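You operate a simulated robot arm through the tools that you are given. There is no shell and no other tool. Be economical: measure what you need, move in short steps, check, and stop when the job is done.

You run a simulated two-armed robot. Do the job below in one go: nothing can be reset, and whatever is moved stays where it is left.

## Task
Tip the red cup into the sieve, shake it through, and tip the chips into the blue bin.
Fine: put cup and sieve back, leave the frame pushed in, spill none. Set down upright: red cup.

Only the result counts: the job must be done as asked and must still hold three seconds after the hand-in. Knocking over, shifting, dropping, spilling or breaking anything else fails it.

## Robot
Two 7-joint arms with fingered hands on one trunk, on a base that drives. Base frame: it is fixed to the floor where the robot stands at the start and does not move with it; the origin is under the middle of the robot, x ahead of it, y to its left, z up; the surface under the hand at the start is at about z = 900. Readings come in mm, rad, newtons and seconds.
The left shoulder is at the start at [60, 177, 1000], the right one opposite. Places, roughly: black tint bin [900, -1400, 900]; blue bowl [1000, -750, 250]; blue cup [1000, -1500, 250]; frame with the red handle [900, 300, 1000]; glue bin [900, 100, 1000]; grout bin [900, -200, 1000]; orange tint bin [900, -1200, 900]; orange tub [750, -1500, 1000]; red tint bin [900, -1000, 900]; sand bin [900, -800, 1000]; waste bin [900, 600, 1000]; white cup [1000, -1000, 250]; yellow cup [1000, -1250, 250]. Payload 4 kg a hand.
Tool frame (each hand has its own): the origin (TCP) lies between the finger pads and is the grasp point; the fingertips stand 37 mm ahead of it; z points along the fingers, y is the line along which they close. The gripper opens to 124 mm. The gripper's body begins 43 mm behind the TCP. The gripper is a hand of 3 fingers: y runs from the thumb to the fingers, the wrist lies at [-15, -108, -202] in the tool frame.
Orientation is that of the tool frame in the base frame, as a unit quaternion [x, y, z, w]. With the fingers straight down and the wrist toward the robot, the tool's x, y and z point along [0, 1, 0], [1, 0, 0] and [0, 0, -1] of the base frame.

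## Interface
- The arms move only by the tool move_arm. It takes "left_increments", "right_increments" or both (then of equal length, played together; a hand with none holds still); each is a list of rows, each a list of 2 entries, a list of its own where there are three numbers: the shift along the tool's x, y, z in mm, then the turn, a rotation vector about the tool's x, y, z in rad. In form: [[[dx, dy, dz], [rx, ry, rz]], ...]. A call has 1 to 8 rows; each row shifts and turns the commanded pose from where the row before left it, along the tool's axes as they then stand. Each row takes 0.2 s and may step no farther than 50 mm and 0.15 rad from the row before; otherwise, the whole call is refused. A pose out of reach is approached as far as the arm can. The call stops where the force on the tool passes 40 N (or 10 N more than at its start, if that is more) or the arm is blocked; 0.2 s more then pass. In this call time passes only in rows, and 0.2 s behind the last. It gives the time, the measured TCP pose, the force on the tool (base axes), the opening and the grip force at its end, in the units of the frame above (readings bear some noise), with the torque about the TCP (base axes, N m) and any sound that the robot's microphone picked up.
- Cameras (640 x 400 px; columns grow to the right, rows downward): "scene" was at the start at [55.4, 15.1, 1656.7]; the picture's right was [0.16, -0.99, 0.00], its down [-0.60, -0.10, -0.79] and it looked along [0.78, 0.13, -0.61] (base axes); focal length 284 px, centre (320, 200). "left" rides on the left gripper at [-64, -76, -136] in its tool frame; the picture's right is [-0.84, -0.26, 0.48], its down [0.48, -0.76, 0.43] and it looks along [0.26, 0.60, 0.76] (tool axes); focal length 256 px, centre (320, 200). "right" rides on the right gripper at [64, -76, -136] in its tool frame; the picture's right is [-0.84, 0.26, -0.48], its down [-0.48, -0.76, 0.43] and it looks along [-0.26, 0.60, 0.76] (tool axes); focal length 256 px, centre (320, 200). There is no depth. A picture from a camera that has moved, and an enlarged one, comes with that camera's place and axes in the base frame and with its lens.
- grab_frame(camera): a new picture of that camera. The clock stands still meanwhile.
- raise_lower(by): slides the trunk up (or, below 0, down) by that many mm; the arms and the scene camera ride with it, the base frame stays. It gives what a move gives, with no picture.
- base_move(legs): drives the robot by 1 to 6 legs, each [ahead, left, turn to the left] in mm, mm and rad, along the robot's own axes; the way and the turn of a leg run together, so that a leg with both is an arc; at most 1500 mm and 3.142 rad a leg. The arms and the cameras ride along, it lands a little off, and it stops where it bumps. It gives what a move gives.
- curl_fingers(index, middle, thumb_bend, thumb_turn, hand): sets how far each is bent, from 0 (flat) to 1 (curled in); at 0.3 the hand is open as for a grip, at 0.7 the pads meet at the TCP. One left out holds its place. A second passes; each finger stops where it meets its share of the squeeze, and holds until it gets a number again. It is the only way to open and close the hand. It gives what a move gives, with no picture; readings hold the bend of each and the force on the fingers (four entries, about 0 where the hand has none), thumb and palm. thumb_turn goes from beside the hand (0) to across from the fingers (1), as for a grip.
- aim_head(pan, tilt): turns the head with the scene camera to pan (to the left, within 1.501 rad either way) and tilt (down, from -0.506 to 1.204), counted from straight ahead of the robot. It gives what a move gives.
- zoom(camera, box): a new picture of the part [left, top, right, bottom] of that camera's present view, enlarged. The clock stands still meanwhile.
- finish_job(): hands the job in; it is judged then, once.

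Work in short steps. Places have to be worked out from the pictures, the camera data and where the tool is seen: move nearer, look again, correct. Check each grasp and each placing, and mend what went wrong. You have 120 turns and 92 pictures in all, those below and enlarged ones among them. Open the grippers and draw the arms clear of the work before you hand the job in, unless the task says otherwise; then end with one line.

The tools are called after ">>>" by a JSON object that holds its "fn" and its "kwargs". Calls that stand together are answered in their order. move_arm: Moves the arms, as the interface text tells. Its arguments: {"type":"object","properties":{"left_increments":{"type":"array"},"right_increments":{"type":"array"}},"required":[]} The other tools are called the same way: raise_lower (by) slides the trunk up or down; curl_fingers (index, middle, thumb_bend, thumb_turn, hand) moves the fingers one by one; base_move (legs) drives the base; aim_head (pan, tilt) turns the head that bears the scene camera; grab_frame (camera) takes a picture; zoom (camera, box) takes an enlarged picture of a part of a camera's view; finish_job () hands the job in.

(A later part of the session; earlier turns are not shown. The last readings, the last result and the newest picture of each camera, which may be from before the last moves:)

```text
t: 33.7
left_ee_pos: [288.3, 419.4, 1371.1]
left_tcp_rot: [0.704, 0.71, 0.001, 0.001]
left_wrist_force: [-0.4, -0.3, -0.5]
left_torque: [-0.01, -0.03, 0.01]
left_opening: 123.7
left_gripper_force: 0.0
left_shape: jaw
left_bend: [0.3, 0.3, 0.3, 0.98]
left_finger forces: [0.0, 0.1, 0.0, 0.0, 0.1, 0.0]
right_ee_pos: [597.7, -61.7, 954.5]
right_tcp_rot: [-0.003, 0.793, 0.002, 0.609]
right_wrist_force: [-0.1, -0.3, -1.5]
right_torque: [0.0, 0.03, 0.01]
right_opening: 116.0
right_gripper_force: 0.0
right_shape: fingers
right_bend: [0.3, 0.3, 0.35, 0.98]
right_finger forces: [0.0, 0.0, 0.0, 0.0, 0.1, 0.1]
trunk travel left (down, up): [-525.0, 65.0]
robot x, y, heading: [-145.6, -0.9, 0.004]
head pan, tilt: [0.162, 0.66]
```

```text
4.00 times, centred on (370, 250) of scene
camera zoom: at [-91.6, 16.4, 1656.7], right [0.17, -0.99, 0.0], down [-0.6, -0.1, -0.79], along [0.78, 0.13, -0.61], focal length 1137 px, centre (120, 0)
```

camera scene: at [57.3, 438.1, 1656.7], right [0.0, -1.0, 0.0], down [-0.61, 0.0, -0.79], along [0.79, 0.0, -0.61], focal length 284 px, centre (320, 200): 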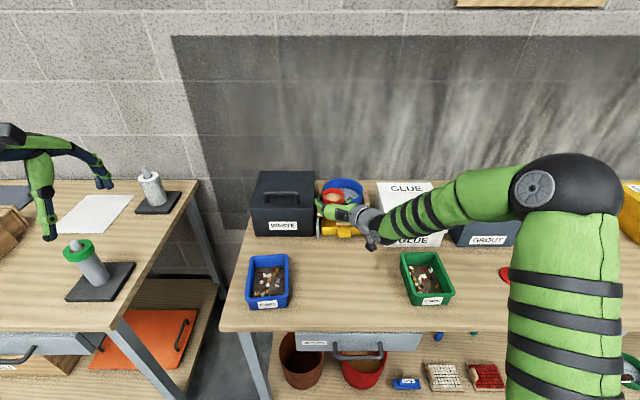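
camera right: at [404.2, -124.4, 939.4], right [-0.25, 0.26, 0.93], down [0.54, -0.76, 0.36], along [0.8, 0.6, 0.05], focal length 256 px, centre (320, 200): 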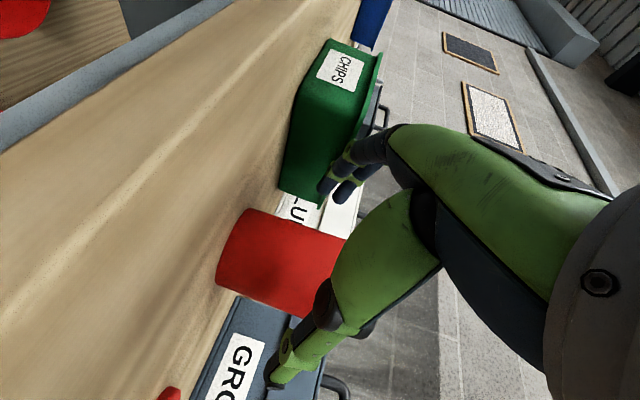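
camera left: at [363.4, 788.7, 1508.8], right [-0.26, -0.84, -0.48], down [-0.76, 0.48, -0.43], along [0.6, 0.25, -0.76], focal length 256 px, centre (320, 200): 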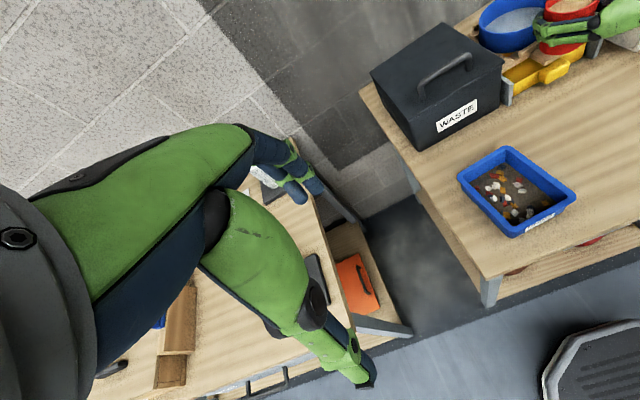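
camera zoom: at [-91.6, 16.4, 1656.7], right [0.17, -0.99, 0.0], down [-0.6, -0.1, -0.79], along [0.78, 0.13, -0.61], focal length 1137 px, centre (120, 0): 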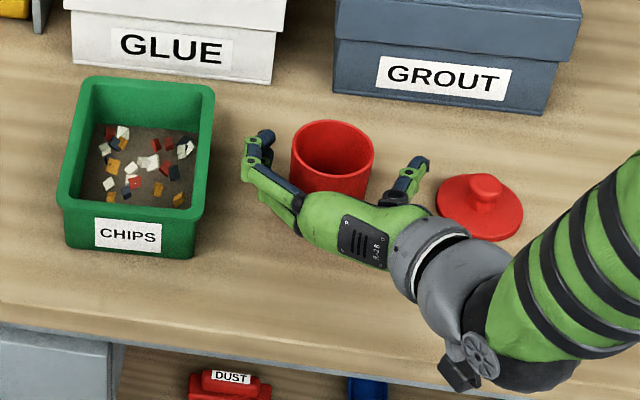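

The cup stands upright at its original spot. I back the hand straight out, then raise it.

>>> {"fn": "move_arm", "kwargs": {"right_increments": [[[0, 0, -30], [0, 0, 0]], [[0, 0, -40], [0, 0, 0]], [[0, 0, -40], [0, 0, 0]], [[-40, 0, -10], [0, 0, 0]], [[-47, 0, -12], [0, 0, 0]], [[-47, 0, -12], [0, 0, 0]], [[-47, 0, -12], [0, 0, 0]], [[-47, 0, -12], [0, 0, 0]]]}}

>>> {"fn": "base_move", "kwargs": {"legs": [[0, 437, 0], [150, 0, 0]]}}

>>> {"fn": "aim_head", "kwargs": {"pan": 0.0, "tilt": 0.66}}

>>> {"fn": "move_arm", "kwargs": {"right_increments": [[[0, 0, 0], [0, 0.15, 0]], [[0, 0, 0], [0, 0.15, 0]], [[0, 0, 0], [0, 0.15, 0]], [[0, 0, 0], [0, 0.15, 0]], [[0, 0, 0], [0, 0.15, 0]], [[0, 0, 0], [0, 0.15, 0]], [[0, 0, 0], [0, 0.15, 0]], [[0, 0, 0], [0, 0.15, 0]]]}}

>>> {"fn": "zoom", "kwargs": {"camera": "scene", "box": [220, 140, 480, 310]}}

```text
t: 35.5
left_ee_pos: [287.2, 419.3, 1371.5]
left_tcp_rot: [0.705, 0.71, 0.0, -0.001]
left_wrist_force: [0.1, 0.3, -0.1]
left_torque: [-0.01, 0.0, 0.0]
left_opening: 123.7
left_gripper_force: 0.1
left_shape: jaw
left_bend: [0.3, 0.3, 0.3, 0.98]
left_finger forces: [0.0, 0.1, 0.0, 0.1, 0.0, 0.0]
right_ee_pos: [494.9, -60.5, 1217.8]
right_tcp_rot: [-0.004, 0.793, 0.002, 0.61]
right_wrist_force: [0.3, 0.2, 0.5]
right_torque: [0.01, 0.0, -0.01]
right_opening: 115.8
right_gripper_force: 0.2
right_shape: fingers
right_bend: [0.3, 0.3, 0.35, 0.98]
right_finger forces: [0.0, 0.0, 0.0, 0.0, 0.0, 0.1]
trunk travel left (down, up): [-525.0, 65.0]
robot x, y, heading: [-147.3, -1.5, 0.005]
head pan, tilt: [0.162, 0.66]
```

```text
t: 39.1
left_ee_pos: [437.9, 859.5, 1370.9]
left_tcp_rot: [0.706, 0.708, 0.0, 0.0]
left_wrist_force: [0.5, -0.4, -0.6]
left_torque: [0.02, 0.05, 0.01]
left_opening: 123.9
left_gripper_force: 0.0
left_shape: jaw
left_bend: [0.3, 0.3, 0.3, 0.98]
left_finger forces: [0.0, 0.1, 0.1, 0.1, 0.0, 0.1]
right_ee_pos: [642.2, 380.0, 1216.9]
right_tcp_rot: [-0.002, 0.794, 0.002, 0.608]
right_wrist_force: [0.0, 0.1, 0.0]
right_torque: [-0.01, 0.0, 0.01]
right_opening: 115.9
right_gripper_force: 0.1
right_shape: fingers
right_bend: [0.3, 0.3, 0.35, 0.98]
right_finger forces: [0.1, 0.0, 0.0, 0.0, 0.0, 0.0]
trunk travel left (down, up): [-525.0, 65.0]
robot x, y, heading: [-6.1, 443.2, 0.006]
head pan, tilt: [0.162, 0.66]
```

```text
t: 39.8
left_ee_pos: [434.3, 859.1, 1371.3]
left_tcp_rot: [0.706, 0.709, 0.0, 0.001]
left_wrist_force: [0.5, 1.5, -0.4]
left_torque: [-0.02, 0.0, 0.03]
left_opening: 123.8
left_gripper_force: 0.0
left_shape: jaw
left_bend: [0.3, 0.3, 0.3, 0.98]
left_finger forces: [0.1, 0.0, 0.1, 0.0, 0.1, 0.0]
right_ee_pos: [640.6, 380.1, 1216.9]
right_tcp_rot: [-0.001, 0.793, 0.001, 0.61]
right_wrist_force: [-0.4, 0.3, 0.3]
right_torque: [-0.03, 0.0, -0.01]
right_opening: 115.7
right_gripper_force: 0.0
right_shape: fingers
right_bend: [0.3, 0.3, 0.35, 0.98]
right_finger forces: [0.0, 0.0, 0.0, 0.0, 0.1, 0.1]
trunk travel left (down, up): [-525.0, 65.0]
robot x, y, heading: [-1.7, 443.3, 0.002]
head pan, tilt: [0.0, 0.66]
```

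```text
t: 41.6
left_ee_pos: [436.9, 859.4, 1370.4]
left_tcp_rot: [0.706, 0.708, -0.001, 0.0]
left_wrist_force: [0.2, 0.6, -0.1]
left_torque: [0.0, -0.02, 0.0]
left_opening: 123.8
left_gripper_force: 0.1
left_shape: jaw
left_bend: [0.3, 0.3, 0.3, 0.98]
left_finger forces: [0.1, 0.0, 0.0, 0.0, 0.0, 0.1]
right_ee_pos: [642.1, 378.7, 1216.0]
right_tcp_rot: [-0.005, 0.997, 0.003, 0.082]
right_wrist_force: [-0.5, -1.0, -0.2]
right_torque: [0.01, 0.0, -0.01]
right_opening: 116.0
right_gripper_force: 0.0
right_shape: fingers
right_bend: [0.3, 0.3, 0.35, 0.98]
right_finger forces: [0.1, 0.0, 0.0, 0.0, 0.0, 0.0]
right hand out of reach, approached as far as the arm can: row 3
trunk travel left (down, up): [-525.0, 65.0]
robot x, y, heading: [-0.8, 442.1, 0.005]
head pan, tilt: [0.0, 0.66]
```

```text
2.35 times, centred on (350, 225) of scene
camera zoom: at [56.4, 444.0, 1656.6], right [0.0, -1.0, 0.0], down [-0.61, 0.0, -0.79], along [0.79, 0.0, -0.61], focal length 669 px, centre (249, 141)
```

zoom: 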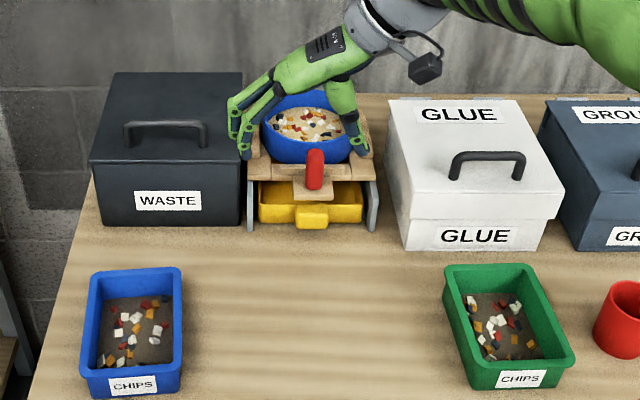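

The right hand points nearly straight down. The red handle is at about (805, 349), with its top at z≈1057. I pre-close the fingers partly and move above the handle.

>>> {"fn": "curl_fingers", "kwargs": {"hand": "right", "index": 0.48, "middle": 0.48, "thumb_bend": 0.48}}

>>> {"fn": "move_arm", "kwargs": {"right_increments": [[[-34.7, -7.5, 32.5], [0, 0, 0]], [[-34.7, -7.5, 32.5], [0, 0, 0]], [[-34.7, -7.5, 32.5], [0, 0, 0]], [[-34.7, -7.5, 32.5], [0, 0, 0]]]}}

>>> {"fn": "zoom", "kwargs": {"camera": "scene", "box": [280, 140, 400, 240]}}

>>> {"fn": "zoom", "kwargs": {"camera": "left", "box": [400, 0, 640, 150]}}

```text
t: 42.6
left_ee_pos: [435.2, 858.9, 1371.1]
left_tcp_rot: [0.706, 0.708, 0.0, 0.0]
left_wrist_force: [0.3, 0.2, -0.2]
left_torque: [-0.03, -0.01, 0.01]
left_opening: 123.7
left_gripper_force: 0.2
left_shape: jaw
left_bend: [0.3, 0.3, 0.3, 0.98]
left_finger forces: [0.0, 0.0, 0.1, 0.0, 0.0, 0.0]
right_ee_pos: [642.9, 380.3, 1217.5]
right_tcp_rot: [-0.004, 0.997, 0.004, 0.082]
right_wrist_force: [0.3, 0.4, -0.1]
right_torque: [0.02, 0.0, -0.04]
right_opening: 68.7
right_gripper_force: 0.0
right_shape: fingers
right_bend: [0.48, 0.48, 0.48, 0.98]
right_finger forces: [0.1, 0.0, 0.0, 0.0, 0.0, 0.0]
trunk travel left (down, up): [-525.0, 65.0]
robot x, y, heading: [-2.7, 443.0, 0.003]
head pan, tilt: [0.0, 0.66]
```

```text
t: 43.6
left_ee_pos: [435.3, 858.3, 1370.9]
left_tcp_rot: [0.706, 0.708, 0.0, 0.0]
left_wrist_force: [1.0, -0.4, -0.1]
left_torque: [0.01, 0.03, 0.0]
left_opening: 123.6
left_gripper_force: 0.2
left_shape: jaw
left_bend: [0.3, 0.3, 0.3, 0.98]
left_finger forces: [0.0, 0.0, 0.0, 0.1, 0.0, 0.1]
right_ee_pos: [801.9, 352.7, 1108.7]
right_tcp_rot: [-0.005, 0.997, 0.004, 0.082]
right_wrist_force: [0.9, -0.8, -0.2]
right_torque: [-0.02, 0.01, -0.02]
right_opening: 68.6
right_gripper_force: 0.0
right_shape: fingers
right_bend: [0.48, 0.48, 0.48, 0.98]
right_finger forces: [0.1, 0.0, 0.1, 0.0, 0.0, 0.0]
trunk travel left (down, up): [-525.0, 65.0]
robot x, y, heading: [0.9, 442.6, 0.005]
head pan, tilt: [0.0, 0.66]
```

```text
4.00 times, centred on (340, 190) of scene
camera zoom: at [56.9, 443.2, 1656.7], right [0.0, -1.0, 0.0], down [-0.61, 0.0, -0.79], along [0.79, 0.0, -0.61], focal length 1137 px, centre (240, 240)
```

zoom: 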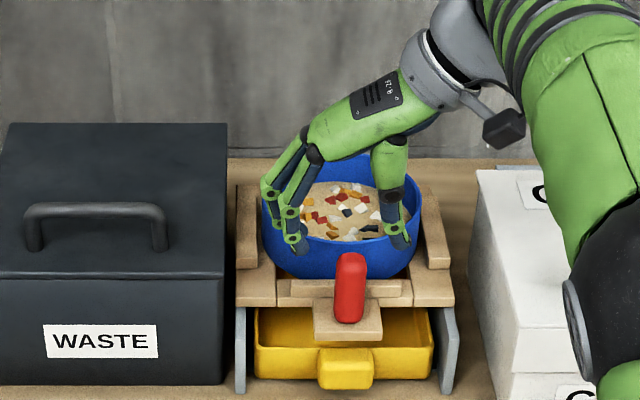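

```text
2.67 times, centred on (520, 75) of left
camera zoom: at [361.6, 795.1, 1508.5], right [-0.26, -0.84, -0.48], down [-0.76, 0.48, -0.43], along [0.6, 0.26, -0.76], focal length 683 px, centre (-213, 533)
```

zoom: 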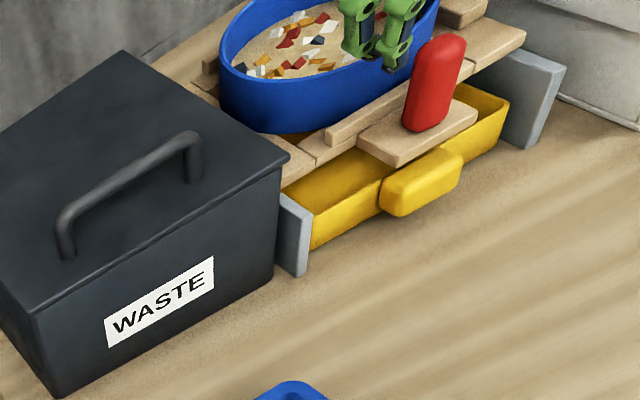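

The fingers straddle the handle, slightly ahead of it. I lower 64 mm, pull back 6 mm, and look before closing.

>>> {"fn": "move_arm", "kwargs": {"right_increments": [[[8, -2, 20], [0, 0, 0]], [[5, -2, 22], [0, 0, 0]], [[3.3, 0, 20], [0, 0, 0]]]}}

>>> {"fn": "zoom", "kwargs": {"camera": "scene", "box": [300, 170, 380, 240]}}

>>> {"fn": "zoom", "kwargs": {"camera": "left", "box": [480, 0, 640, 100]}}

```text
t: 44.4
left_ee_pos: [435.7, 860.1, 1371.0]
left_tcp_rot: [0.706, 0.709, -0.001, 0.001]
left_wrist_force: [-0.2, 0.4, 0.0]
left_torque: [0.02, -0.02, 0.0]
left_opening: 123.8
left_gripper_force: 0.0
left_shape: jaw
left_bend: [0.3, 0.3, 0.3, 0.98]
left_finger forces: [0.1, 0.1, 0.0, 0.0, 0.1, 0.1]
right_ee_pos: [795.8, 348.1, 1046.2]
right_tcp_rot: [-0.004, 0.997, 0.003, 0.083]
right_wrist_force: [0.4, -0.3, 0.0]
right_torque: [0.01, -0.03, 0.02]
right_opening: 68.7
right_gripper_force: 0.0
right_shape: fingers
right_bend: [0.48, 0.48, 0.48, 0.98]
right_finger forces: [0.1, 0.1, 0.0, 0.1, 0.1, 0.1]
trunk travel left (down, up): [-525.0, 65.0]
robot x, y, heading: [0.7, 443.4, 0.007]
head pan, tilt: [0.0, 0.66]
```

```text
5.71 times, centred on (340, 205) of scene
camera zoom: at [56.0, 443.8, 1656.7], right [0.0, -1.0, 0.0], down [-0.61, 0.0, -0.79], along [0.79, 0.0, -0.61], focal length 1624 px, centre (206, 171)
```

zoom: 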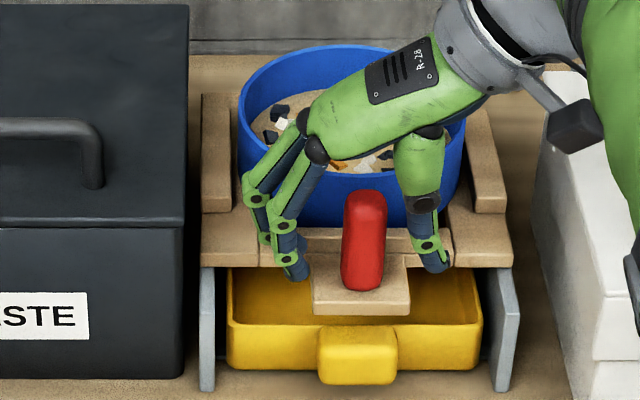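

```text
4.00 times, centred on (560, 50) of left
camera zoom: at [360.5, 795.8, 1508.6], right [-0.25, -0.84, -0.48], down [-0.76, 0.48, -0.43], along [0.6, 0.26, -0.76], focal length 1024 px, centre (-640, 800)
```

zoom: 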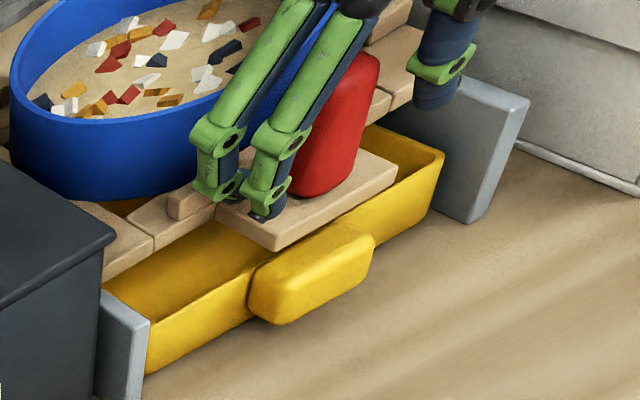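

The handle sits between the two fingers and the thumb. I close.

>>> {"fn": "curl_fingers", "kwargs": {"hand": "right", "index": 0.75, "middle": 0.75, "thumb_bend": 0.75}}

>>> {"fn": "zoom", "kwargs": {"camera": "scene", "box": [300, 170, 380, 240]}}

```text
t: 45.4
left_ee_pos: [434.2, 860.9, 1370.9]
left_tcp_rot: [0.705, 0.709, 0.0, 0.001]
left_wrist_force: [-0.2, 0.1, 0.4]
left_torque: [-0.03, 0.0, 0.01]
left_opening: 123.8
left_gripper_force: 0.1
left_shape: jaw
left_bend: [0.3, 0.3, 0.3, 0.98]
left_finger forces: [0.1, 0.0, 0.0, 0.0, 0.0, 0.0]
right_ee_pos: [795.6, 351.4, 1046.9]
right_tcp_rot: [-0.005, 0.997, 0.005, 0.082]
right_wrist_force: [-12.5, 14.4, -11.6]
right_torque: [0.36, 0.54, 0.26]
right_opening: 0.1
right_gripper_force: 7.3
right_shape: fingers
right_bend: [0.73, 0.65, 0.72, 0.96]
right_finger forces: [0.0, 14.7, 0.0, 0.0, 0.1, 0.0]
trunk travel left (down, up): [-525.0, 65.0]
robot x, y, heading: [-2.6, 442.8, 0.006]
head pan, tilt: [0.0, 0.66]
```

```text
5.71 times, centred on (340, 205) of scene
camera zoom: at [55.1, 445.5, 1656.6], right [0.0, -1.0, 0.0], down [-0.61, 0.0, -0.79], along [0.79, 0.0, -0.61], focal length 1624 px, centre (206, 171)
```

zoom: 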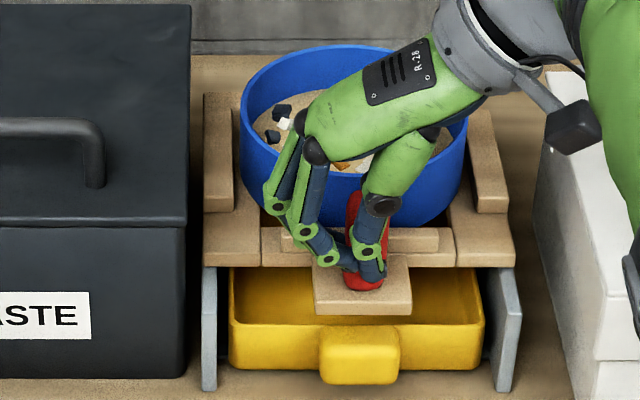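

The thumb and one finger closed in front of the handle, so the hand is about 15 mm too far back. I reopen, move forward 15 mm and close again.

>>> {"fn": "curl_fingers", "kwargs": {"hand": "right", "index": 0.48, "middle": 0.48, "thumb_bend": 0.48}}

>>> {"fn": "move_arm", "kwargs": {"right_increments": [[[-14.8, 0, 2.5], [0, 0, 0]]]}}

>>> {"fn": "zoom", "kwargs": {"camera": "left", "box": [480, 0, 640, 100]}}

>>> {"fn": "zoom", "kwargs": {"camera": "scene", "box": [300, 170, 380, 240]}}

```text
t: 46.4
left_ee_pos: [435.3, 860.3, 1370.6]
left_tcp_rot: [0.706, 0.709, 0.0, 0.0]
left_wrist_force: [0.1, 0.5, 0.2]
left_torque: [0.02, 0.0, -0.01]
left_opening: 123.8
left_gripper_force: 0.0
left_shape: jaw
left_bend: [0.3, 0.3, 0.3, 0.98]
left_finger forces: [0.1, 0.1, 0.0, 0.1, 0.0, 0.1]
right_ee_pos: [796.2, 347.6, 1046.9]
right_tcp_rot: [-0.004, 0.996, 0.005, 0.083]
right_wrist_force: [-0.6, -0.2, -0.2]
right_torque: [0.01, -0.03, 0.04]
right_opening: 68.1
right_gripper_force: 0.0
right_shape: fingers
right_bend: [0.48, 0.48, 0.48, 0.97]
right_finger forces: [0.0, 0.1, 0.1, 0.1, 0.0, 0.0]
trunk travel left (down, up): [-525.0, 65.0]
robot x, y, heading: [-2.9, 442.6, 0.007]
head pan, tilt: [0.0, 0.66]
```

```text
t: 46.8
left_ee_pos: [437.6, 859.9, 1370.9]
left_tcp_rot: [0.706, 0.709, 0.0, 0.0]
left_wrist_force: [-0.6, 0.3, -0.3]
left_torque: [-0.02, -0.02, 0.04]
left_opening: 123.6
left_gripper_force: 0.0
left_shape: jaw
left_bend: [0.3, 0.3, 0.3, 0.98]
left_finger forces: [0.0, 0.1, 0.0, 0.0, 0.0, 0.1]
right_ee_pos: [812.6, 347.8, 1047.4]
right_tcp_rot: [-0.005, 0.997, 0.005, 0.083]
right_wrist_force: [-0.6, -0.3, 0.0]
right_torque: [0.0, 0.02, 0.01]
right_opening: 68.5
right_gripper_force: 0.0
right_shape: fingers
right_bend: [0.48, 0.48, 0.48, 0.98]
right_finger forces: [0.0, 0.0, 0.0, 0.0, 0.1, 0.0]
trunk travel left (down, up): [-525.0, 65.0]
robot x, y, heading: [-2.8, 444.2, 0.005]
head pan, tilt: [0.0, 0.66]
```

```text
4.00 times, centred on (560, 50) of left
camera zoom: at [360.8, 795.5, 1508.6], right [-0.25, -0.84, -0.48], down [-0.76, 0.48, -0.43], along [0.6, 0.26, -0.76], focal length 1024 px, centre (-640, 800)
```

zoom: 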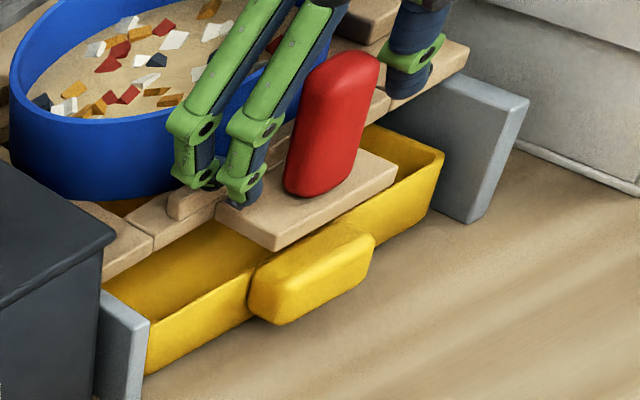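

```text
5.71 times, centred on (340, 205) of scene
camera zoom: at [56.2, 443.5, 1656.7], right [0.0, -1.0, 0.0], down [-0.61, 0.0, -0.79], along [0.79, 0.0, -0.61], focal length 1624 px, centre (206, 171)
```

zoom: 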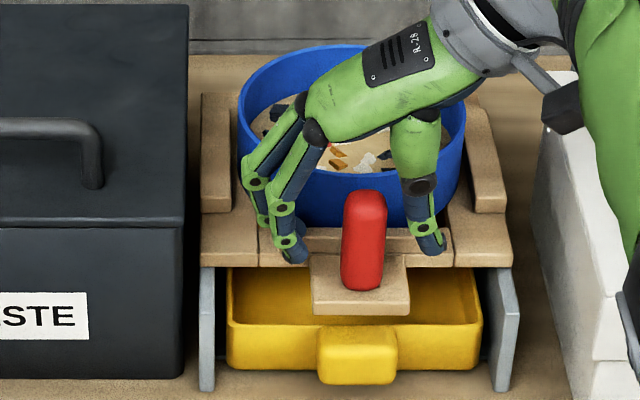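

The tips now lie slightly further in, level with the handle. I close again.

>>> {"fn": "curl_fingers", "kwargs": {"hand": "right", "index": 0.75, "middle": 0.75, "thumb_bend": 0.75}}

>>> {"fn": "zoom", "kwargs": {"camera": "scene", "box": [300, 170, 380, 240]}}

```text
t: 47.8
left_ee_pos: [436.0, 855.8, 1372.3]
left_tcp_rot: [0.706, 0.708, 0.0, 0.0]
left_wrist_force: [-0.7, -0.3, 0.8]
left_torque: [0.02, -0.04, 0.01]
left_opening: 123.7
left_gripper_force: 0.1
left_shape: jaw
left_bend: [0.3, 0.3, 0.3, 0.98]
left_finger forces: [0.1, 0.0, 0.0, 0.0, 0.0, 0.1]
right_ee_pos: [812.2, 343.8, 1046.8]
right_tcp_rot: [-0.003, 0.996, 0.003, 0.084]
right_wrist_force: [0.2, -25.6, 1.5]
right_torque: [0.66, 0.1, 0.35]
right_opening: 31.8
right_gripper_force: 34.4
right_shape: fingers
right_bend: [0.6, 0.73, 0.62, 0.96]
right_finger forces: [13.7, 10.3, 0.1, 0.0, 44.6, 0.1]
trunk travel left (down, up): [-525.0, 65.0]
robot x, y, heading: [0.8, 440.1, 0.004]
head pan, tilt: [0.0, 0.66]
```

```text
5.71 times, centred on (340, 205) of scene
camera zoom: at [55.3, 440.5, 1656.7], right [0.0, -1.0, 0.0], down [-0.61, 0.0, -0.79], along [0.79, 0.0, -0.61], focal length 1624 px, centre (206, 171)
```

zoom: 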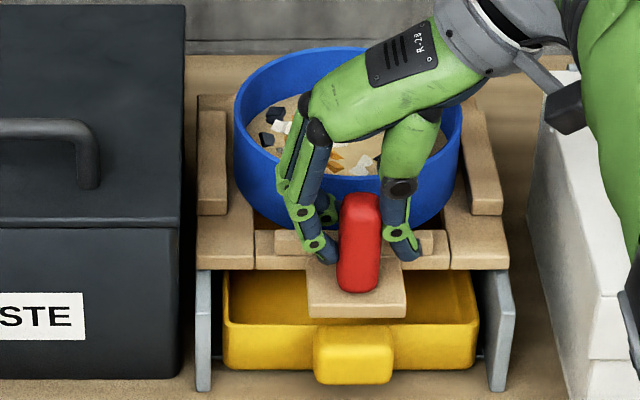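

Gripped at 34 N, with a sideways load of -25 N. I shift 5 mm right to relieve it.

>>> {"fn": "move_arm", "kwargs": {"right_increments": [[[0, -5, 0], [0, 0, 0]]]}}

```text
t: 48.2
left_ee_pos: [434.3, 858.8, 1371.8]
left_tcp_rot: [0.706, 0.708, 0.0, 0.0]
left_wrist_force: [-0.1, -0.2, -0.1]
left_torque: [0.01, -0.03, -0.01]
left_opening: 123.6
left_gripper_force: 0.2
left_shape: jaw
left_bend: [0.3, 0.3, 0.3, 0.98]
left_finger forces: [0.0, 0.0, 0.0, 0.0, 0.0, 0.0]
right_ee_pos: [812.0, 343.6, 1046.7]
right_tcp_rot: [-0.006, 0.997, 0.005, 0.082]
right_wrist_force: [0.6, -16.6, -0.4]
right_torque: [0.73, 0.05, 0.24]
right_opening: 31.9
right_gripper_force: 31.5
right_shape: fingers
right_bend: [0.6, 0.73, 0.62, 0.96]
right_finger forces: [15.2, 10.3, 0.0, 0.1, 37.3, 0.0]
trunk travel left (down, up): [-525.0, 65.0]
robot x, y, heading: [0.8, 444.4, 0.0]
head pan, tilt: [0.0, 0.66]
```

>>> {"fn": "move_arm", "kwargs": {"right_increments": [[[0, -8, 0], [0, 0, 0]], [[9.87, 0, -1.63], [0, 0, 0]], [[9.87, 0, -1.63], [0, 0, 0]]]}}

>>> {"fn": "zoom", "kwargs": {"camera": "scene", "box": [280, 150, 400, 240]}}

```text
t: 49.0
left_ee_pos: [435.2, 860.2, 1371.2]
left_tcp_rot: [0.705, 0.709, 0.0, -0.001]
left_wrist_force: [0.6, -0.4, 1.2]
left_torque: [-0.02, 0.03, 0.01]
left_opening: 123.8
left_gripper_force: 0.1
left_shape: jaw
left_bend: [0.3, 0.3, 0.3, 0.98]
left_finger forces: [0.0, 0.1, 0.0, 0.0, 0.0, 0.0]
right_ee_pos: [790.5, 340.2, 1047.0]
right_tcp_rot: [-0.007, 0.997, 0.005, 0.082]
right_wrist_force: [-0.4, 6.3, -3.1]
right_torque: [0.99, 0.01, 0.17]
right_opening: 30.0
right_gripper_force: 27.0
right_shape: fingers
right_bend: [0.57, 0.74, 0.64, 0.96]
right_finger forces: [19.9, 9.8, 0.0, 0.1, 23.5, 0.0]
trunk travel left (down, up): [-525.0, 65.0]
robot x, y, heading: [-3.3, 441.8, 0.0]
head pan, tilt: [0.0, 0.66]
```

```text
4.44 times, centred on (340, 195) of scene
camera zoom: at [55.6, 444.7, 1656.6], right [0.0, -1.0, 0.0], down [-0.61, 0.0, -0.79], along [0.79, 0.0, -0.61], focal length 1263 px, centre (231, 222)
```

zoom: 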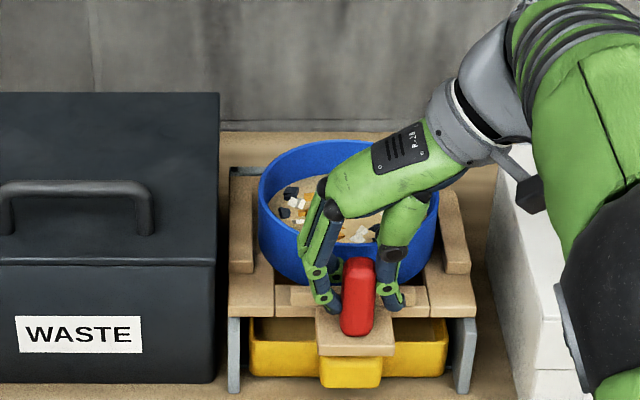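

The frame slid out 20 mm smoothly with the sieve riding on it. I now shake it back and forth over 30 mm.

>>> {"fn": "move_arm", "kwargs": {"right_increments": [[[14.8, 0, -2.45], [0, 0, 0]], [[-29.6, 0, 4.9], [0, 0, 0]], [[29.6, 0, -4.9], [0, 0, 0]], [[-29.6, 0, 4.9], [0, 0, 0]], [[29.6, 0, -4.9], [0, 0, 0]], [[-29.6, 0, 4.9], [0, 0, 0]], [[29.6, 0, -4.9], [0, 0, 0]], [[-29.6, 0, 4.9], [0, 0, 0]]]}}

>>> {"fn": "zoom", "kwargs": {"camera": "scene", "box": [280, 150, 400, 240]}}

>>> {"fn": "zoom", "kwargs": {"camera": "left", "box": [440, 0, 640, 120]}}

```text
t: 50.8
left_ee_pos: [436.0, 859.2, 1370.1]
left_tcp_rot: [0.707, 0.708, -0.001, -0.001]
left_wrist_force: [-0.4, -0.1, 0.1]
left_torque: [0.01, -0.04, 0.01]
left_opening: 123.7
left_gripper_force: 0.1
left_shape: jaw
left_bend: [0.3, 0.3, 0.3, 0.98]
left_finger forces: [0.0, 0.0, 0.1, 0.0, 0.0, 0.0]
right_ee_pos: [806.4, 335.9, 1046.8]
right_tcp_rot: [-0.005, 0.996, 0.004, 0.084]
right_wrist_force: [0.9, 9.9, 1.6]
right_torque: [1.03, 0.01, 0.05]
right_opening: 29.8
right_gripper_force: 26.7
right_shape: fingers
right_bend: [0.57, 0.74, 0.66, 0.96]
right_finger forces: [21.0, 11.9, 0.1, 0.0, 21.5, 0.0]
trunk travel left (down, up): [-525.0, 65.0]
robot x, y, heading: [-2.4, 442.4, 0.001]
head pan, tilt: [0.0, 0.66]
```

```text
4.44 times, centred on (340, 195) of scene
camera zoom: at [56.6, 444.7, 1656.9], right [0.0, -1.0, 0.0], down [-0.61, 0.0, -0.79], along [0.79, 0.0, -0.61], focal length 1263 px, centre (231, 222)
```

zoom: 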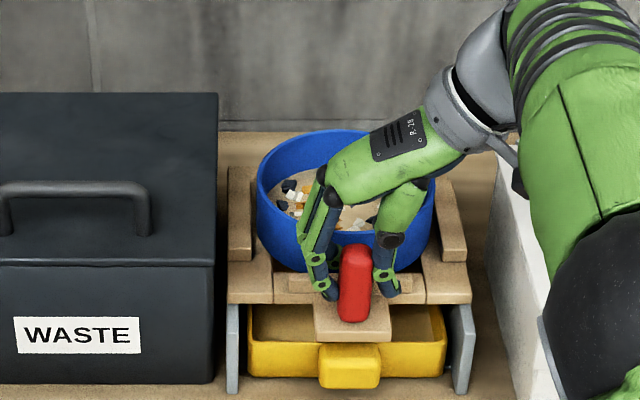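

```text
3.20 times, centred on (540, 60) of left
camera zoom: at [361.4, 796.4, 1508.4], right [-0.26, -0.84, -0.48], down [-0.76, 0.48, -0.43], along [0.6, 0.26, -0.76], focal length 819 px, centre (-384, 648)
```

zoom: 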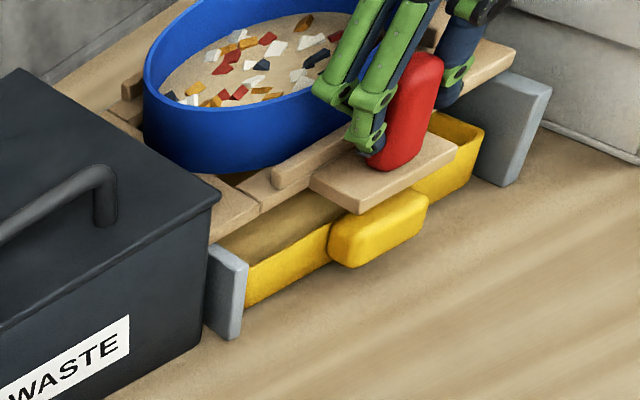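

Sand is collecting in the tray. I ease the side load and keep shaking.

>>> {"fn": "move_arm", "kwargs": {"right_increments": [[[29.6, 4, -4.9], [0, 0, 0]], [[-29.6, 0, 4.9], [0, 0, 0]], [[29.6, 0, -4.9], [0, 0, 0]], [[-29.6, 0, 4.9], [0, 0, 0]], [[29.6, 0, -4.9], [0, 0, 0]], [[-29.6, 0, 4.9], [0, 0, 0]], [[29.6, 0, -4.9], [0, 0, 0]], [[-29.6, 0, 4.9], [0, 0, 0]]]}}

>>> {"fn": "move_arm", "kwargs": {"right_increments": [[[29.6, 0, -4.9], [0, 0, 0]], [[-29.6, 0, 4.9], [0, 0, 0]], [[29.6, 0, -4.9], [0, 0, 0]], [[-29.6, 0, 4.9], [0, 0, 0]], [[29.6, 0, -4.9], [0, 0, 0]], [[-29.6, 0, 4.9], [0, 0, 0]], [[29.6, 0, -4.9], [0, 0, 0]], [[-29.6, 0, 4.9], [0, 0, 0]]]}}

>>> {"fn": "zoom", "kwargs": {"camera": "left", "box": [440, 0, 640, 120]}}

```text
t: 52.6
left_ee_pos: [437.8, 859.5, 1370.5]
left_tcp_rot: [0.706, 0.708, -0.001, 0.0]
left_wrist_force: [-0.6, 0.0, -0.7]
left_torque: [0.01, 0.01, -0.04]
left_opening: 123.7
left_gripper_force: 0.0
left_shape: jaw
left_bend: [0.3, 0.3, 0.3, 0.98]
left_finger forces: [0.0, 0.1, 0.0, 0.0, 0.0, 0.0]
right_ee_pos: [805.1, 338.2, 1046.4]
right_tcp_rot: [-0.005, 0.996, 0.005, 0.084]
right_wrist_force: [1.3, 0.2, -1.6]
right_torque: [0.74, 0.05, 0.07]
right_opening: 30.1
right_gripper_force: 28.0
right_shape: fingers
right_bend: [0.57, 0.74, 0.65, 0.96]
right_finger forces: [17.5, 11.6, 0.0, 0.1, 26.3, 0.0]
trunk travel left (down, up): [-525.0, 65.0]
robot x, y, heading: [1.2, 441.8, 0.002]
head pan, tilt: [0.0, 0.66]
```

```text
t: 54.4
left_ee_pos: [436.8, 858.3, 1370.2]
left_tcp_rot: [0.706, 0.708, -0.001, -0.001]
left_wrist_force: [0.1, -0.2, -0.3]
left_torque: [-0.01, 0.01, -0.01]
left_opening: 123.7
left_gripper_force: 0.2
left_shape: jaw
left_bend: [0.3, 0.3, 0.3, 0.98]
left_finger forces: [0.1, 0.1, 0.0, 0.1, 0.1, 0.0]
right_ee_pos: [805.3, 339.2, 1048.4]
right_tcp_rot: [-0.005, 0.997, 0.004, 0.083]
right_wrist_force: [0.9, -2.5, -5.7]
right_torque: [0.68, 0.0, 0.11]
right_opening: 30.2
right_gripper_force: 27.2
right_shape: fingers
right_bend: [0.57, 0.74, 0.65, 0.96]
right_finger forces: [16.8, 11.6, 0.0, 0.1, 25.9, 0.0]
trunk travel left (down, up): [-525.0, 65.0]
robot x, y, heading: [0.1, 441.8, 0.007]
head pan, tilt: [0.0, 0.66]
```

```text
3.20 times, centred on (540, 60) of left
camera zoom: at [361.8, 795.2, 1508.5], right [-0.26, -0.84, -0.48], down [-0.76, 0.48, -0.43], along [0.6, 0.26, -0.76], focal length 819 px, centre (-384, 648)
```

zoom: 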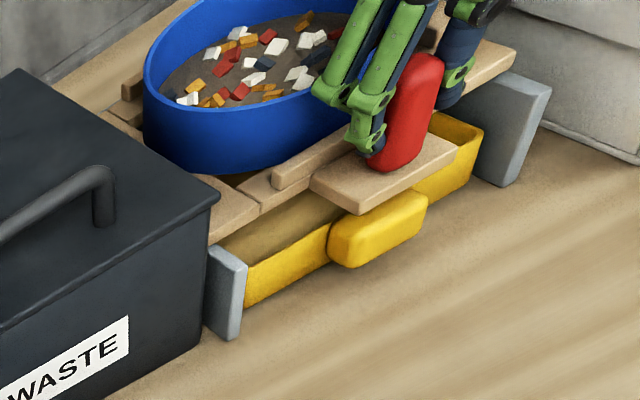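

The sand layer has turned dark as it thins. I shake two more rounds and look again.

>>> {"fn": "move_arm", "kwargs": {"right_increments": [[[29.6, 0, -4.9], [0, 0, 0]], [[-29.6, 0, 4.9], [0, 0, 0]], [[29.6, 0, -4.9], [0, 0, 0]], [[-29.6, 0, 4.9], [0, 0, 0]], [[29.6, 0, -4.9], [0, 0, 0]], [[-29.6, 0, 4.9], [0, 0, 0]], [[29.6, 0, -4.9], [0, 0, 0]], [[-29.6, 0, 4.9], [0, 0, 0]]]}}

>>> {"fn": "move_arm", "kwargs": {"right_increments": [[[29.6, 0, -4.9], [0, 0, 0]], [[-29.6, 0, 4.9], [0, 0, 0]], [[29.6, 0, -4.9], [0, 0, 0]], [[-29.6, 0, 4.9], [0, 0, 0]], [[29.6, 0, -4.9], [0, 0, 0]], [[-29.6, 0, 4.9], [0, 0, 0]], [[29.6, 0, -4.9], [0, 0, 0]], [[-29.6, 0, 4.9], [0, 0, 0]]]}}

>>> {"fn": "zoom", "kwargs": {"camera": "left", "box": [440, 0, 640, 120]}}

```text
t: 56.2
left_ee_pos: [438.7, 858.9, 1371.0]
left_tcp_rot: [0.706, 0.708, -0.001, -0.001]
left_wrist_force: [-0.2, 0.3, -0.7]
left_torque: [0.0, 0.02, -0.02]
left_opening: 123.7
left_gripper_force: 0.0
left_shape: jaw
left_bend: [0.3, 0.3, 0.3, 0.98]
left_finger forces: [0.0, 0.1, 0.0, 0.0, 0.0, 0.1]
right_ee_pos: [803.7, 339.6, 1047.5]
right_tcp_rot: [-0.005, 0.997, 0.005, 0.082]
right_wrist_force: [0.7, -11.0, -5.5]
right_torque: [0.53, 0.04, 0.12]
right_opening: 30.5
right_gripper_force: 29.2
right_shape: fingers
right_bend: [0.58, 0.74, 0.64, 0.95]
right_finger forces: [14.9, 11.6, 0.1, 0.1, 31.3, 0.1]
trunk travel left (down, up): [-525.0, 65.0]
robot x, y, heading: [0.2, 441.4, 0.008]
head pan, tilt: [0.0, 0.66]
```

```text
t: 58.0
left_ee_pos: [437.7, 859.1, 1370.8]
left_tcp_rot: [0.706, 0.708, -0.001, 0.0]
left_wrist_force: [0.2, -0.5, -0.2]
left_torque: [-0.04, -0.01, 0.01]
left_opening: 123.7
left_gripper_force: 0.0
left_shape: jaw
left_bend: [0.3, 0.3, 0.3, 0.98]
left_finger forces: [0.0, 0.0, 0.1, 0.0, 0.1, 0.0]
right_ee_pos: [805.7, 339.5, 1047.0]
right_tcp_rot: [-0.005, 0.996, 0.005, 0.084]
right_wrist_force: [0.9, -2.0, -2.7]
right_torque: [0.75, 0.07, 0.06]
right_opening: 30.0
right_gripper_force: 28.1
right_shape: fingers
right_bend: [0.58, 0.74, 0.64, 0.95]
right_finger forces: [18.0, 11.9, 0.0, 0.0, 26.6, 0.0]
trunk travel left (down, up): [-525.0, 65.0]
robot x, y, heading: [-4.7, 446.6, 0.006]
head pan, tilt: [0.0, 0.66]
```

```text
3.20 times, centred on (540, 60) of left
camera zoom: at [361.4, 795.4, 1508.7], right [-0.25, -0.84, -0.48], down [-0.76, 0.48, -0.43], along [0.6, 0.26, -0.76], focal length 819 px, centre (-384, 648)
```

zoom: 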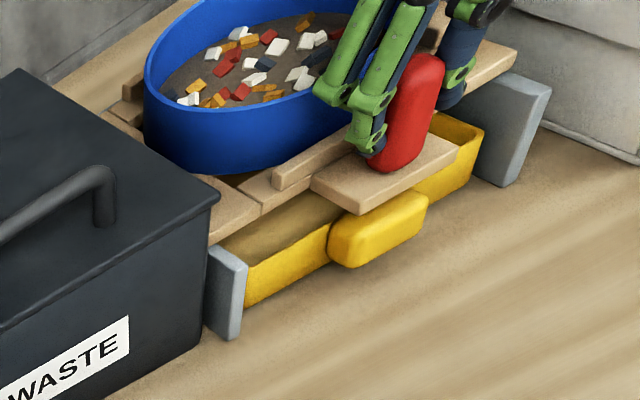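

Nothing changed between rounds, and the bed now matches the look of the chips in the bins, so sieving is done. I push the frame in until it meets its stop.

>>> {"fn": "move_arm", "kwargs": {"right_increments": [[[-5, 0, 0.8], [0, 0, 0]], [[-4, 0, 0.66], [0, 0, 0]], [[-4, 0, 0.66], [0, 0, 0]], [[-4, 0, 0.66], [0, 0, 0]]]}}

```text
t: 59.0
left_ee_pos: [432.0, 858.2, 1371.7]
left_tcp_rot: [0.707, 0.708, 0.001, 0.001]
left_wrist_force: [0.4, 0.5, -0.2]
left_torque: [0.0, 0.0, 0.03]
left_opening: 123.6
left_gripper_force: 0.0
left_shape: jaw
left_bend: [0.3, 0.3, 0.3, 0.98]
left_finger forces: [0.0, 0.0, 0.0, 0.1, 0.0, 0.0]
right_ee_pos: [817.2, 339.1, 1047.8]
right_tcp_rot: [-0.005, 0.997, 0.005, 0.082]
right_wrist_force: [-27.2, -5.7, 1.0]
right_torque: [0.67, 0.48, 0.43]
right_opening: 30.1
right_gripper_force: 22.4
right_shape: fingers
right_bend: [0.57, 0.75, 0.65, 0.93]
right_finger forces: [17.4, 2.2, 0.1, 0.0, 25.8, 0.0]
trunk travel left (down, up): [-525.0, 65.0]
robot x, y, heading: [-4.2, 439.5, 0.002]
head pan, tilt: [0.0, 0.66]
```

A -27 N push-back: the frame is against its stop. I relax slightly, open and lift clear.

>>> {"fn": "move_arm", "kwargs": {"right_increments": [[[3.5, 0, -0.6], [0, 0, 0]]]}}

>>> {"fn": "curl_fingers", "kwargs": {"hand": "right", "index": 0.45, "middle": 0.45, "thumb_bend": 0.45}}

>>> {"fn": "move_arm", "kwargs": {"right_increments": [[[0, 0, -40], [0, 0, 0]], [[0, 0, -45], [0, 0, 0]], [[0, 0, -45], [0, 0, 0]], [[30, 0, -20], [0, 0, 0]], [[40, 0, 0], [0, 0, 0]], [[40, 0, 0], [0, 0, 0]], [[40, 0, 0], [0, 0, 0]]]}}

>>> {"fn": "zoom", "kwargs": {"camera": "scene", "box": [280, 150, 400, 240]}}

>>> {"fn": "grab_frame", "kwargs": {"camera": "left"}}

```text
t: 59.4
left_ee_pos: [435.1, 859.1, 1371.7]
left_tcp_rot: [0.706, 0.708, 0.0, 0.001]
left_wrist_force: [-0.2, -0.1, -0.2]
left_torque: [0.0, -0.02, -0.01]
left_opening: 123.5
left_gripper_force: 0.1
left_shape: jaw
left_bend: [0.3, 0.3, 0.3, 0.98]
left_finger forces: [0.0, 0.1, 0.1, 0.1, 0.0, 0.0]
right_ee_pos: [816.4, 337.8, 1047.2]
right_tcp_rot: [-0.005, 0.996, 0.005, 0.084]
right_wrist_force: [-16.4, -4.8, -0.9]
right_torque: [0.7, 0.37, 0.31]
right_opening: 29.9
right_gripper_force: 24.5
right_shape: fingers
right_bend: [0.57, 0.75, 0.65, 0.94]
right_finger forces: [17.8, 5.1, 0.0, 0.1, 24.9, 0.1]
trunk travel left (down, up): [-525.0, 65.0]
robot x, y, heading: [-0.8, 442.8, 0.003]
head pan, tilt: [0.0, 0.66]
```

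```text
t: 60.4
left_ee_pos: [436.7, 860.6, 1371.3]
left_tcp_rot: [0.706, 0.708, 0.0, 0.001]
left_wrist_force: [0.3, -0.5, 0.4]
left_torque: [0.0, 0.02, 0.0]
left_opening: 123.9
left_gripper_force: 0.0
left_shape: jaw
left_bend: [0.3, 0.3, 0.3, 0.98]
left_finger forces: [0.0, 0.0, 0.0, 0.0, 0.0, 0.0]
right_ee_pos: [818.8, 340.0, 1046.8]
right_tcp_rot: [-0.005, 0.997, 0.005, 0.083]
right_wrist_force: [-0.3, 0.5, -0.2]
right_torque: [0.0, 0.01, -0.02]
right_opening: 77.4
right_gripper_force: 0.1
right_shape: fingers
right_bend: [0.45, 0.45, 0.45, 0.97]
right_finger forces: [0.0, 0.0, 0.1, 0.0, 0.1, 0.0]
trunk travel left (down, up): [-525.0, 65.0]
robot x, y, heading: [-2.2, 445.5, 0.004]
head pan, tilt: [0.0, 0.66]
```

```text
t: 62.0
left_ee_pos: [434.4, 860.9, 1371.4]
left_tcp_rot: [0.706, 0.708, 0.0, 0.0]
left_wrist_force: [0.2, 1.1, -0.1]
left_torque: [-0.03, -0.03, -0.01]
left_opening: 123.8
left_gripper_force: 0.1
left_shape: jaw
left_bend: [0.3, 0.3, 0.3, 0.98]
left_finger forces: [0.0, 0.1, 0.1, 0.0, 0.0, 0.0]
right_ee_pos: [643.8, 336.8, 1168.4]
right_tcp_rot: [-0.005, 0.996, 0.004, 0.083]
right_wrist_force: [-0.4, 0.0, 0.1]
right_torque: [0.01, 0.02, -0.01]
right_opening: 77.5
right_gripper_force: 0.0
right_shape: fingers
right_bend: [0.45, 0.45, 0.45, 0.98]
right_finger forces: [0.1, 0.0, 0.0, 0.1, 0.0, 0.1]
trunk travel left (down, up): [-525.0, 65.0]
robot x, y, heading: [-2.0, 442.9, 0.006]
head pan, tilt: [0.0, 0.66]
```

```text
4.44 times, centred on (340, 195) of scene
camera zoom: at [54.4, 443.5, 1656.7], right [0.0, -1.0, 0.0], down [-0.61, 0.0, -0.79], along [0.79, 0.0, -0.61], focal length 1263 px, centre (231, 222)
```

zoom: 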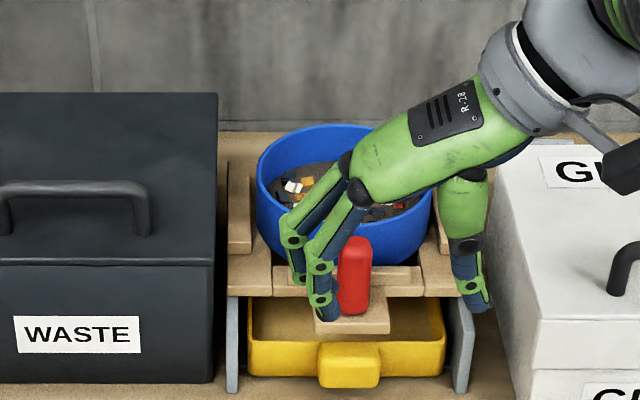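

```text
51 pictures are left
camera left: at [358.9, 795.6, 1509.1], right [-0.25, -0.84, -0.48], down [-0.76, 0.48, -0.43], along [0.6, 0.26, -0.76], focal length 256 px, centre (320, 200)
```

left: 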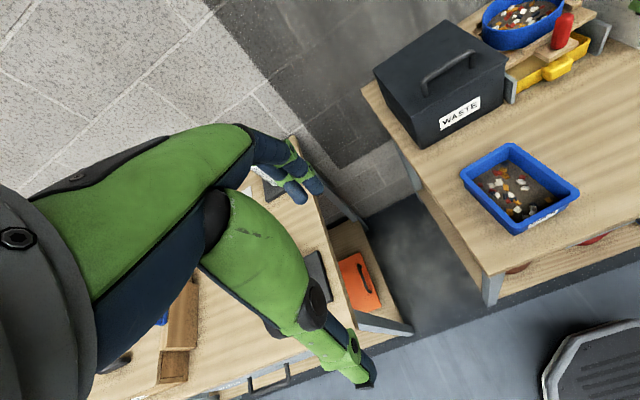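

The frame is in, the tray holds the sand, and only chips remain in the sieve. Next I grip the sieve wall at its front right from above, thumb outside and fingers inside. I pre-shape the hand, then yaw and straighten it.

>>> {"fn": "curl_fingers", "kwargs": {"hand": "right", "index": 0.56, "middle": 0.56, "thumb_bend": 0.54}}

>>> {"fn": "move_arm", "kwargs": {"right_increments": [[[0, 0, 0], [0, 0.082, 0]], [[0, 0, 0], [0, 0.082, 0]], [[0, 0, 0], [0, 0, 0.122]], [[0, 0, 0], [0, 0, 0.122]], [[0, 0, 0], [0, 0, 0.122]], [[0, 0, 0], [0, 0, 0.122]], [[0, 0, 0], [0, 0, 0.122]]]}}

>>> {"fn": "move_arm", "kwargs": {"right_increments": [[[-35.75, 14.1, 8.8], [0, 0, 0]], [[-35.75, 14.1, 8.8], [0, 0, 0]], [[-35.75, 14.1, 8.8], [0, 0, 0]], [[-35.75, 14.1, 8.8], [0, 0, 0]], [[-35.75, 14.1, 8.8], [0, 0, 0]], [[-35.75, 14.1, 8.8], [0, 0, 0]]]}}

>>> {"fn": "zoom", "kwargs": {"camera": "scene", "box": [280, 140, 400, 230]}}

>>> {"fn": "zoom", "kwargs": {"camera": "left", "box": [440, 0, 640, 120]}}

```text
t: 63.0
left_ee_pos: [435.9, 860.1, 1370.9]
left_tcp_rot: [0.706, 0.708, 0.0, 0.0]
left_wrist_force: [0.7, -0.5, 0.2]
left_torque: [0.0, -0.04, -0.03]
left_opening: 123.9
left_gripper_force: 0.0
left_shape: jaw
left_bend: [0.3, 0.3, 0.3, 0.98]
left_finger forces: [0.0, 0.0, 0.1, 0.0, 0.0, 0.0]
right_ee_pos: [645.3, 337.8, 1170.8]
right_tcp_rot: [-0.005, 0.997, 0.005, 0.082]
right_wrist_force: [0.0, -0.1, 0.8]
right_torque: [0.01, 0.02, -0.02]
right_opening: 46.8
right_gripper_force: 0.0
right_shape: fingers
right_bend: [0.56, 0.56, 0.54, 0.98]
right_finger forces: [0.1, 0.0, 0.1, 0.1, 0.1, 0.0]
trunk travel left (down, up): [-525.0, 65.0]
robot x, y, heading: [-3.5, 444.1, 0.002]
head pan, tilt: [0.0, 0.66]
```

```text
t: 64.6
left_ee_pos: [435.6, 860.3, 1371.6]
left_tcp_rot: [0.705, 0.709, 0.0, 0.0]
left_wrist_force: [-0.4, -0.5, 0.1]
left_torque: [0.0, 0.0, -0.01]
left_opening: 123.8
left_gripper_force: 0.1
left_shape: jaw
left_bend: [0.3, 0.3, 0.3, 0.98]
left_finger forces: [0.0, 0.0, 0.1, 0.1, 0.0, 0.0]
right_ee_pos: [645.1, 336.8, 1170.4]
right_tcp_rot: [0.296, 0.955, 0.004, 0.001]
right_wrist_force: [0.6, -0.1, 0.5]
right_torque: [-0.01, 0.02, 0.03]
right_opening: 46.9
right_gripper_force: 0.1
right_shape: fingers
right_bend: [0.56, 0.56, 0.54, 0.98]
right_finger forces: [0.1, 0.0, 0.0, 0.0, 0.0, 0.0]
trunk travel left (down, up): [-525.0, 65.0]
robot x, y, heading: [0.4, 444.0, 0.006]
head pan, tilt: [0.0, 0.66]
```

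```text
t: 66.0
left_ee_pos: [437.8, 858.3, 1370.6]
left_tcp_rot: [0.707, 0.708, -0.001, 0.0]
left_wrist_force: [0.1, 0.5, 0.1]
left_torque: [0.03, 0.04, -0.02]
left_opening: 123.8
left_gripper_force: 0.0
left_shape: jaw
left_bend: [0.3, 0.3, 0.3, 0.98]
left_finger forces: [0.0, 0.1, 0.0, 0.0, 0.1, 0.2]
right_ee_pos: [863.8, 285.5, 1111.8]
right_tcp_rot: [0.297, 0.955, 0.004, -0.003]
right_wrist_force: [0.1, 0.6, -0.8]
right_torque: [0.05, 0.01, 0.02]
right_opening: 46.6
right_gripper_force: 0.1
right_shape: fingers
right_bend: [0.56, 0.56, 0.54, 0.98]
right_finger forces: [0.1, 0.0, 0.0, 0.0, 0.1, 0.0]
right hand out of reach, approached as far as the arm can: row 6
trunk travel left (down, up): [-525.0, 65.0]
robot x, y, heading: [-1.5, 441.2, 0.009]
head pan, tilt: [0.0, 0.66]
```

```text
4.44 times, centred on (340, 185) of scene
camera zoom: at [56.8, 442.2, 1656.8], right [0.0, -1.0, 0.0], down [-0.61, 0.0, -0.79], along [0.79, 0.0, -0.61], focal length 1263 px, centre (231, 267)
```

zoom: 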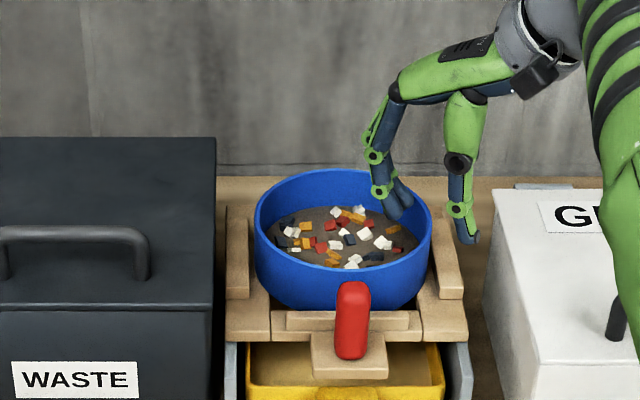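

```text
3.20 times, centred on (540, 60) of left
camera zoom: at [361.5, 794.1, 1508.8], right [-0.26, -0.84, -0.48], down [-0.76, 0.48, -0.43], along [0.6, 0.26, -0.76], focal length 819 px, centre (-384, 648)
```

zoom: 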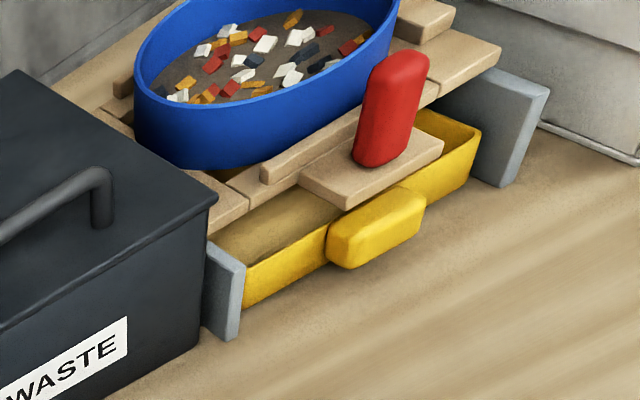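

The arm is at the edge of its reach. I retract the hand 80 mm and drive the base 80 mm forward.

>>> {"fn": "move_arm", "kwargs": {"right_increments": [[[32.8, -23, 0], [0, 0, 0]], [[32.8, -23, 0], [0, 0, 0]]]}}

>>> {"fn": "base_move", "kwargs": {"legs": [[80, 0, 0]]}}

>>> {"fn": "zoom", "kwargs": {"camera": "scene", "box": [280, 150, 400, 240]}}

```text
t: 66.6
left_ee_pos: [434.0, 859.9, 1371.8]
left_tcp_rot: [0.706, 0.708, 0.002, 0.001]
left_wrist_force: [0.0, -0.3, -0.2]
left_torque: [-0.02, 0.0, 0.03]
left_opening: 123.8
left_gripper_force: 0.1
left_shape: jaw
left_bend: [0.3, 0.3, 0.3, 0.98]
left_finger forces: [0.1, 0.1, 0.0, 0.0, 0.0, 0.0]
right_ee_pos: [781.4, 287.8, 1114.3]
right_tcp_rot: [0.296, 0.955, 0.004, 0.002]
right_wrist_force: [-0.2, -0.5, -0.6]
right_torque: [-0.03, -0.01, -0.02]
right_opening: 46.6
right_gripper_force: 0.1
right_shape: fingers
right_bend: [0.56, 0.56, 0.54, 0.98]
right_finger forces: [0.0, 0.0, 0.0, 0.1, 0.0, 0.0]
trunk travel left (down, up): [-525.0, 65.0]
robot x, y, heading: [-0.3, 441.5, 0.001]
head pan, tilt: [0.0, 0.66]
```

```text
t: 67.7
left_ee_pos: [514.9, 858.8, 1370.1]
left_tcp_rot: [0.706, 0.708, -0.001, -0.001]
left_wrist_force: [0.2, 0.2, 0.1]
left_torque: [0.04, 0.04, 0.0]
left_opening: 123.6
left_gripper_force: 0.2
left_shape: jaw
left_bend: [0.3, 0.3, 0.3, 0.98]
left_finger forces: [0.0, 0.0, 0.0, 0.0, 0.0, 0.0]
right_ee_pos: [861.7, 286.8, 1114.0]
right_tcp_rot: [0.295, 0.956, 0.004, 0.001]
right_wrist_force: [0.7, -0.2, -1.1]
right_torque: [0.03, 0.01, 0.02]
right_opening: 46.5
right_gripper_force: 0.1
right_shape: fingers
right_bend: [0.56, 0.56, 0.54, 0.98]
right_finger forces: [0.0, 0.0, 0.0, 0.0, 0.1, 0.0]
trunk travel left (down, up): [-525.0, 65.0]
robot x, y, heading: [77.0, 442.8, 0.003]
head pan, tilt: [0.0, 0.66]
```

```text
4.44 times, centred on (340, 195) of scene
camera zoom: at [135.3, 444.0, 1656.6], right [0.0, -1.0, 0.0], down [-0.61, 0.0, -0.79], along [0.79, 0.0, -0.61], focal length 1263 px, centre (231, 222)
```

zoom: 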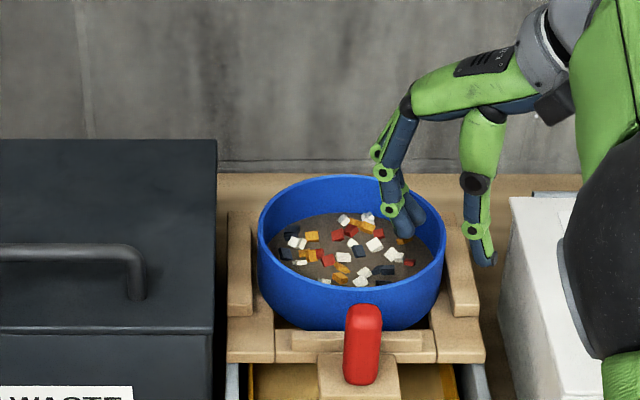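

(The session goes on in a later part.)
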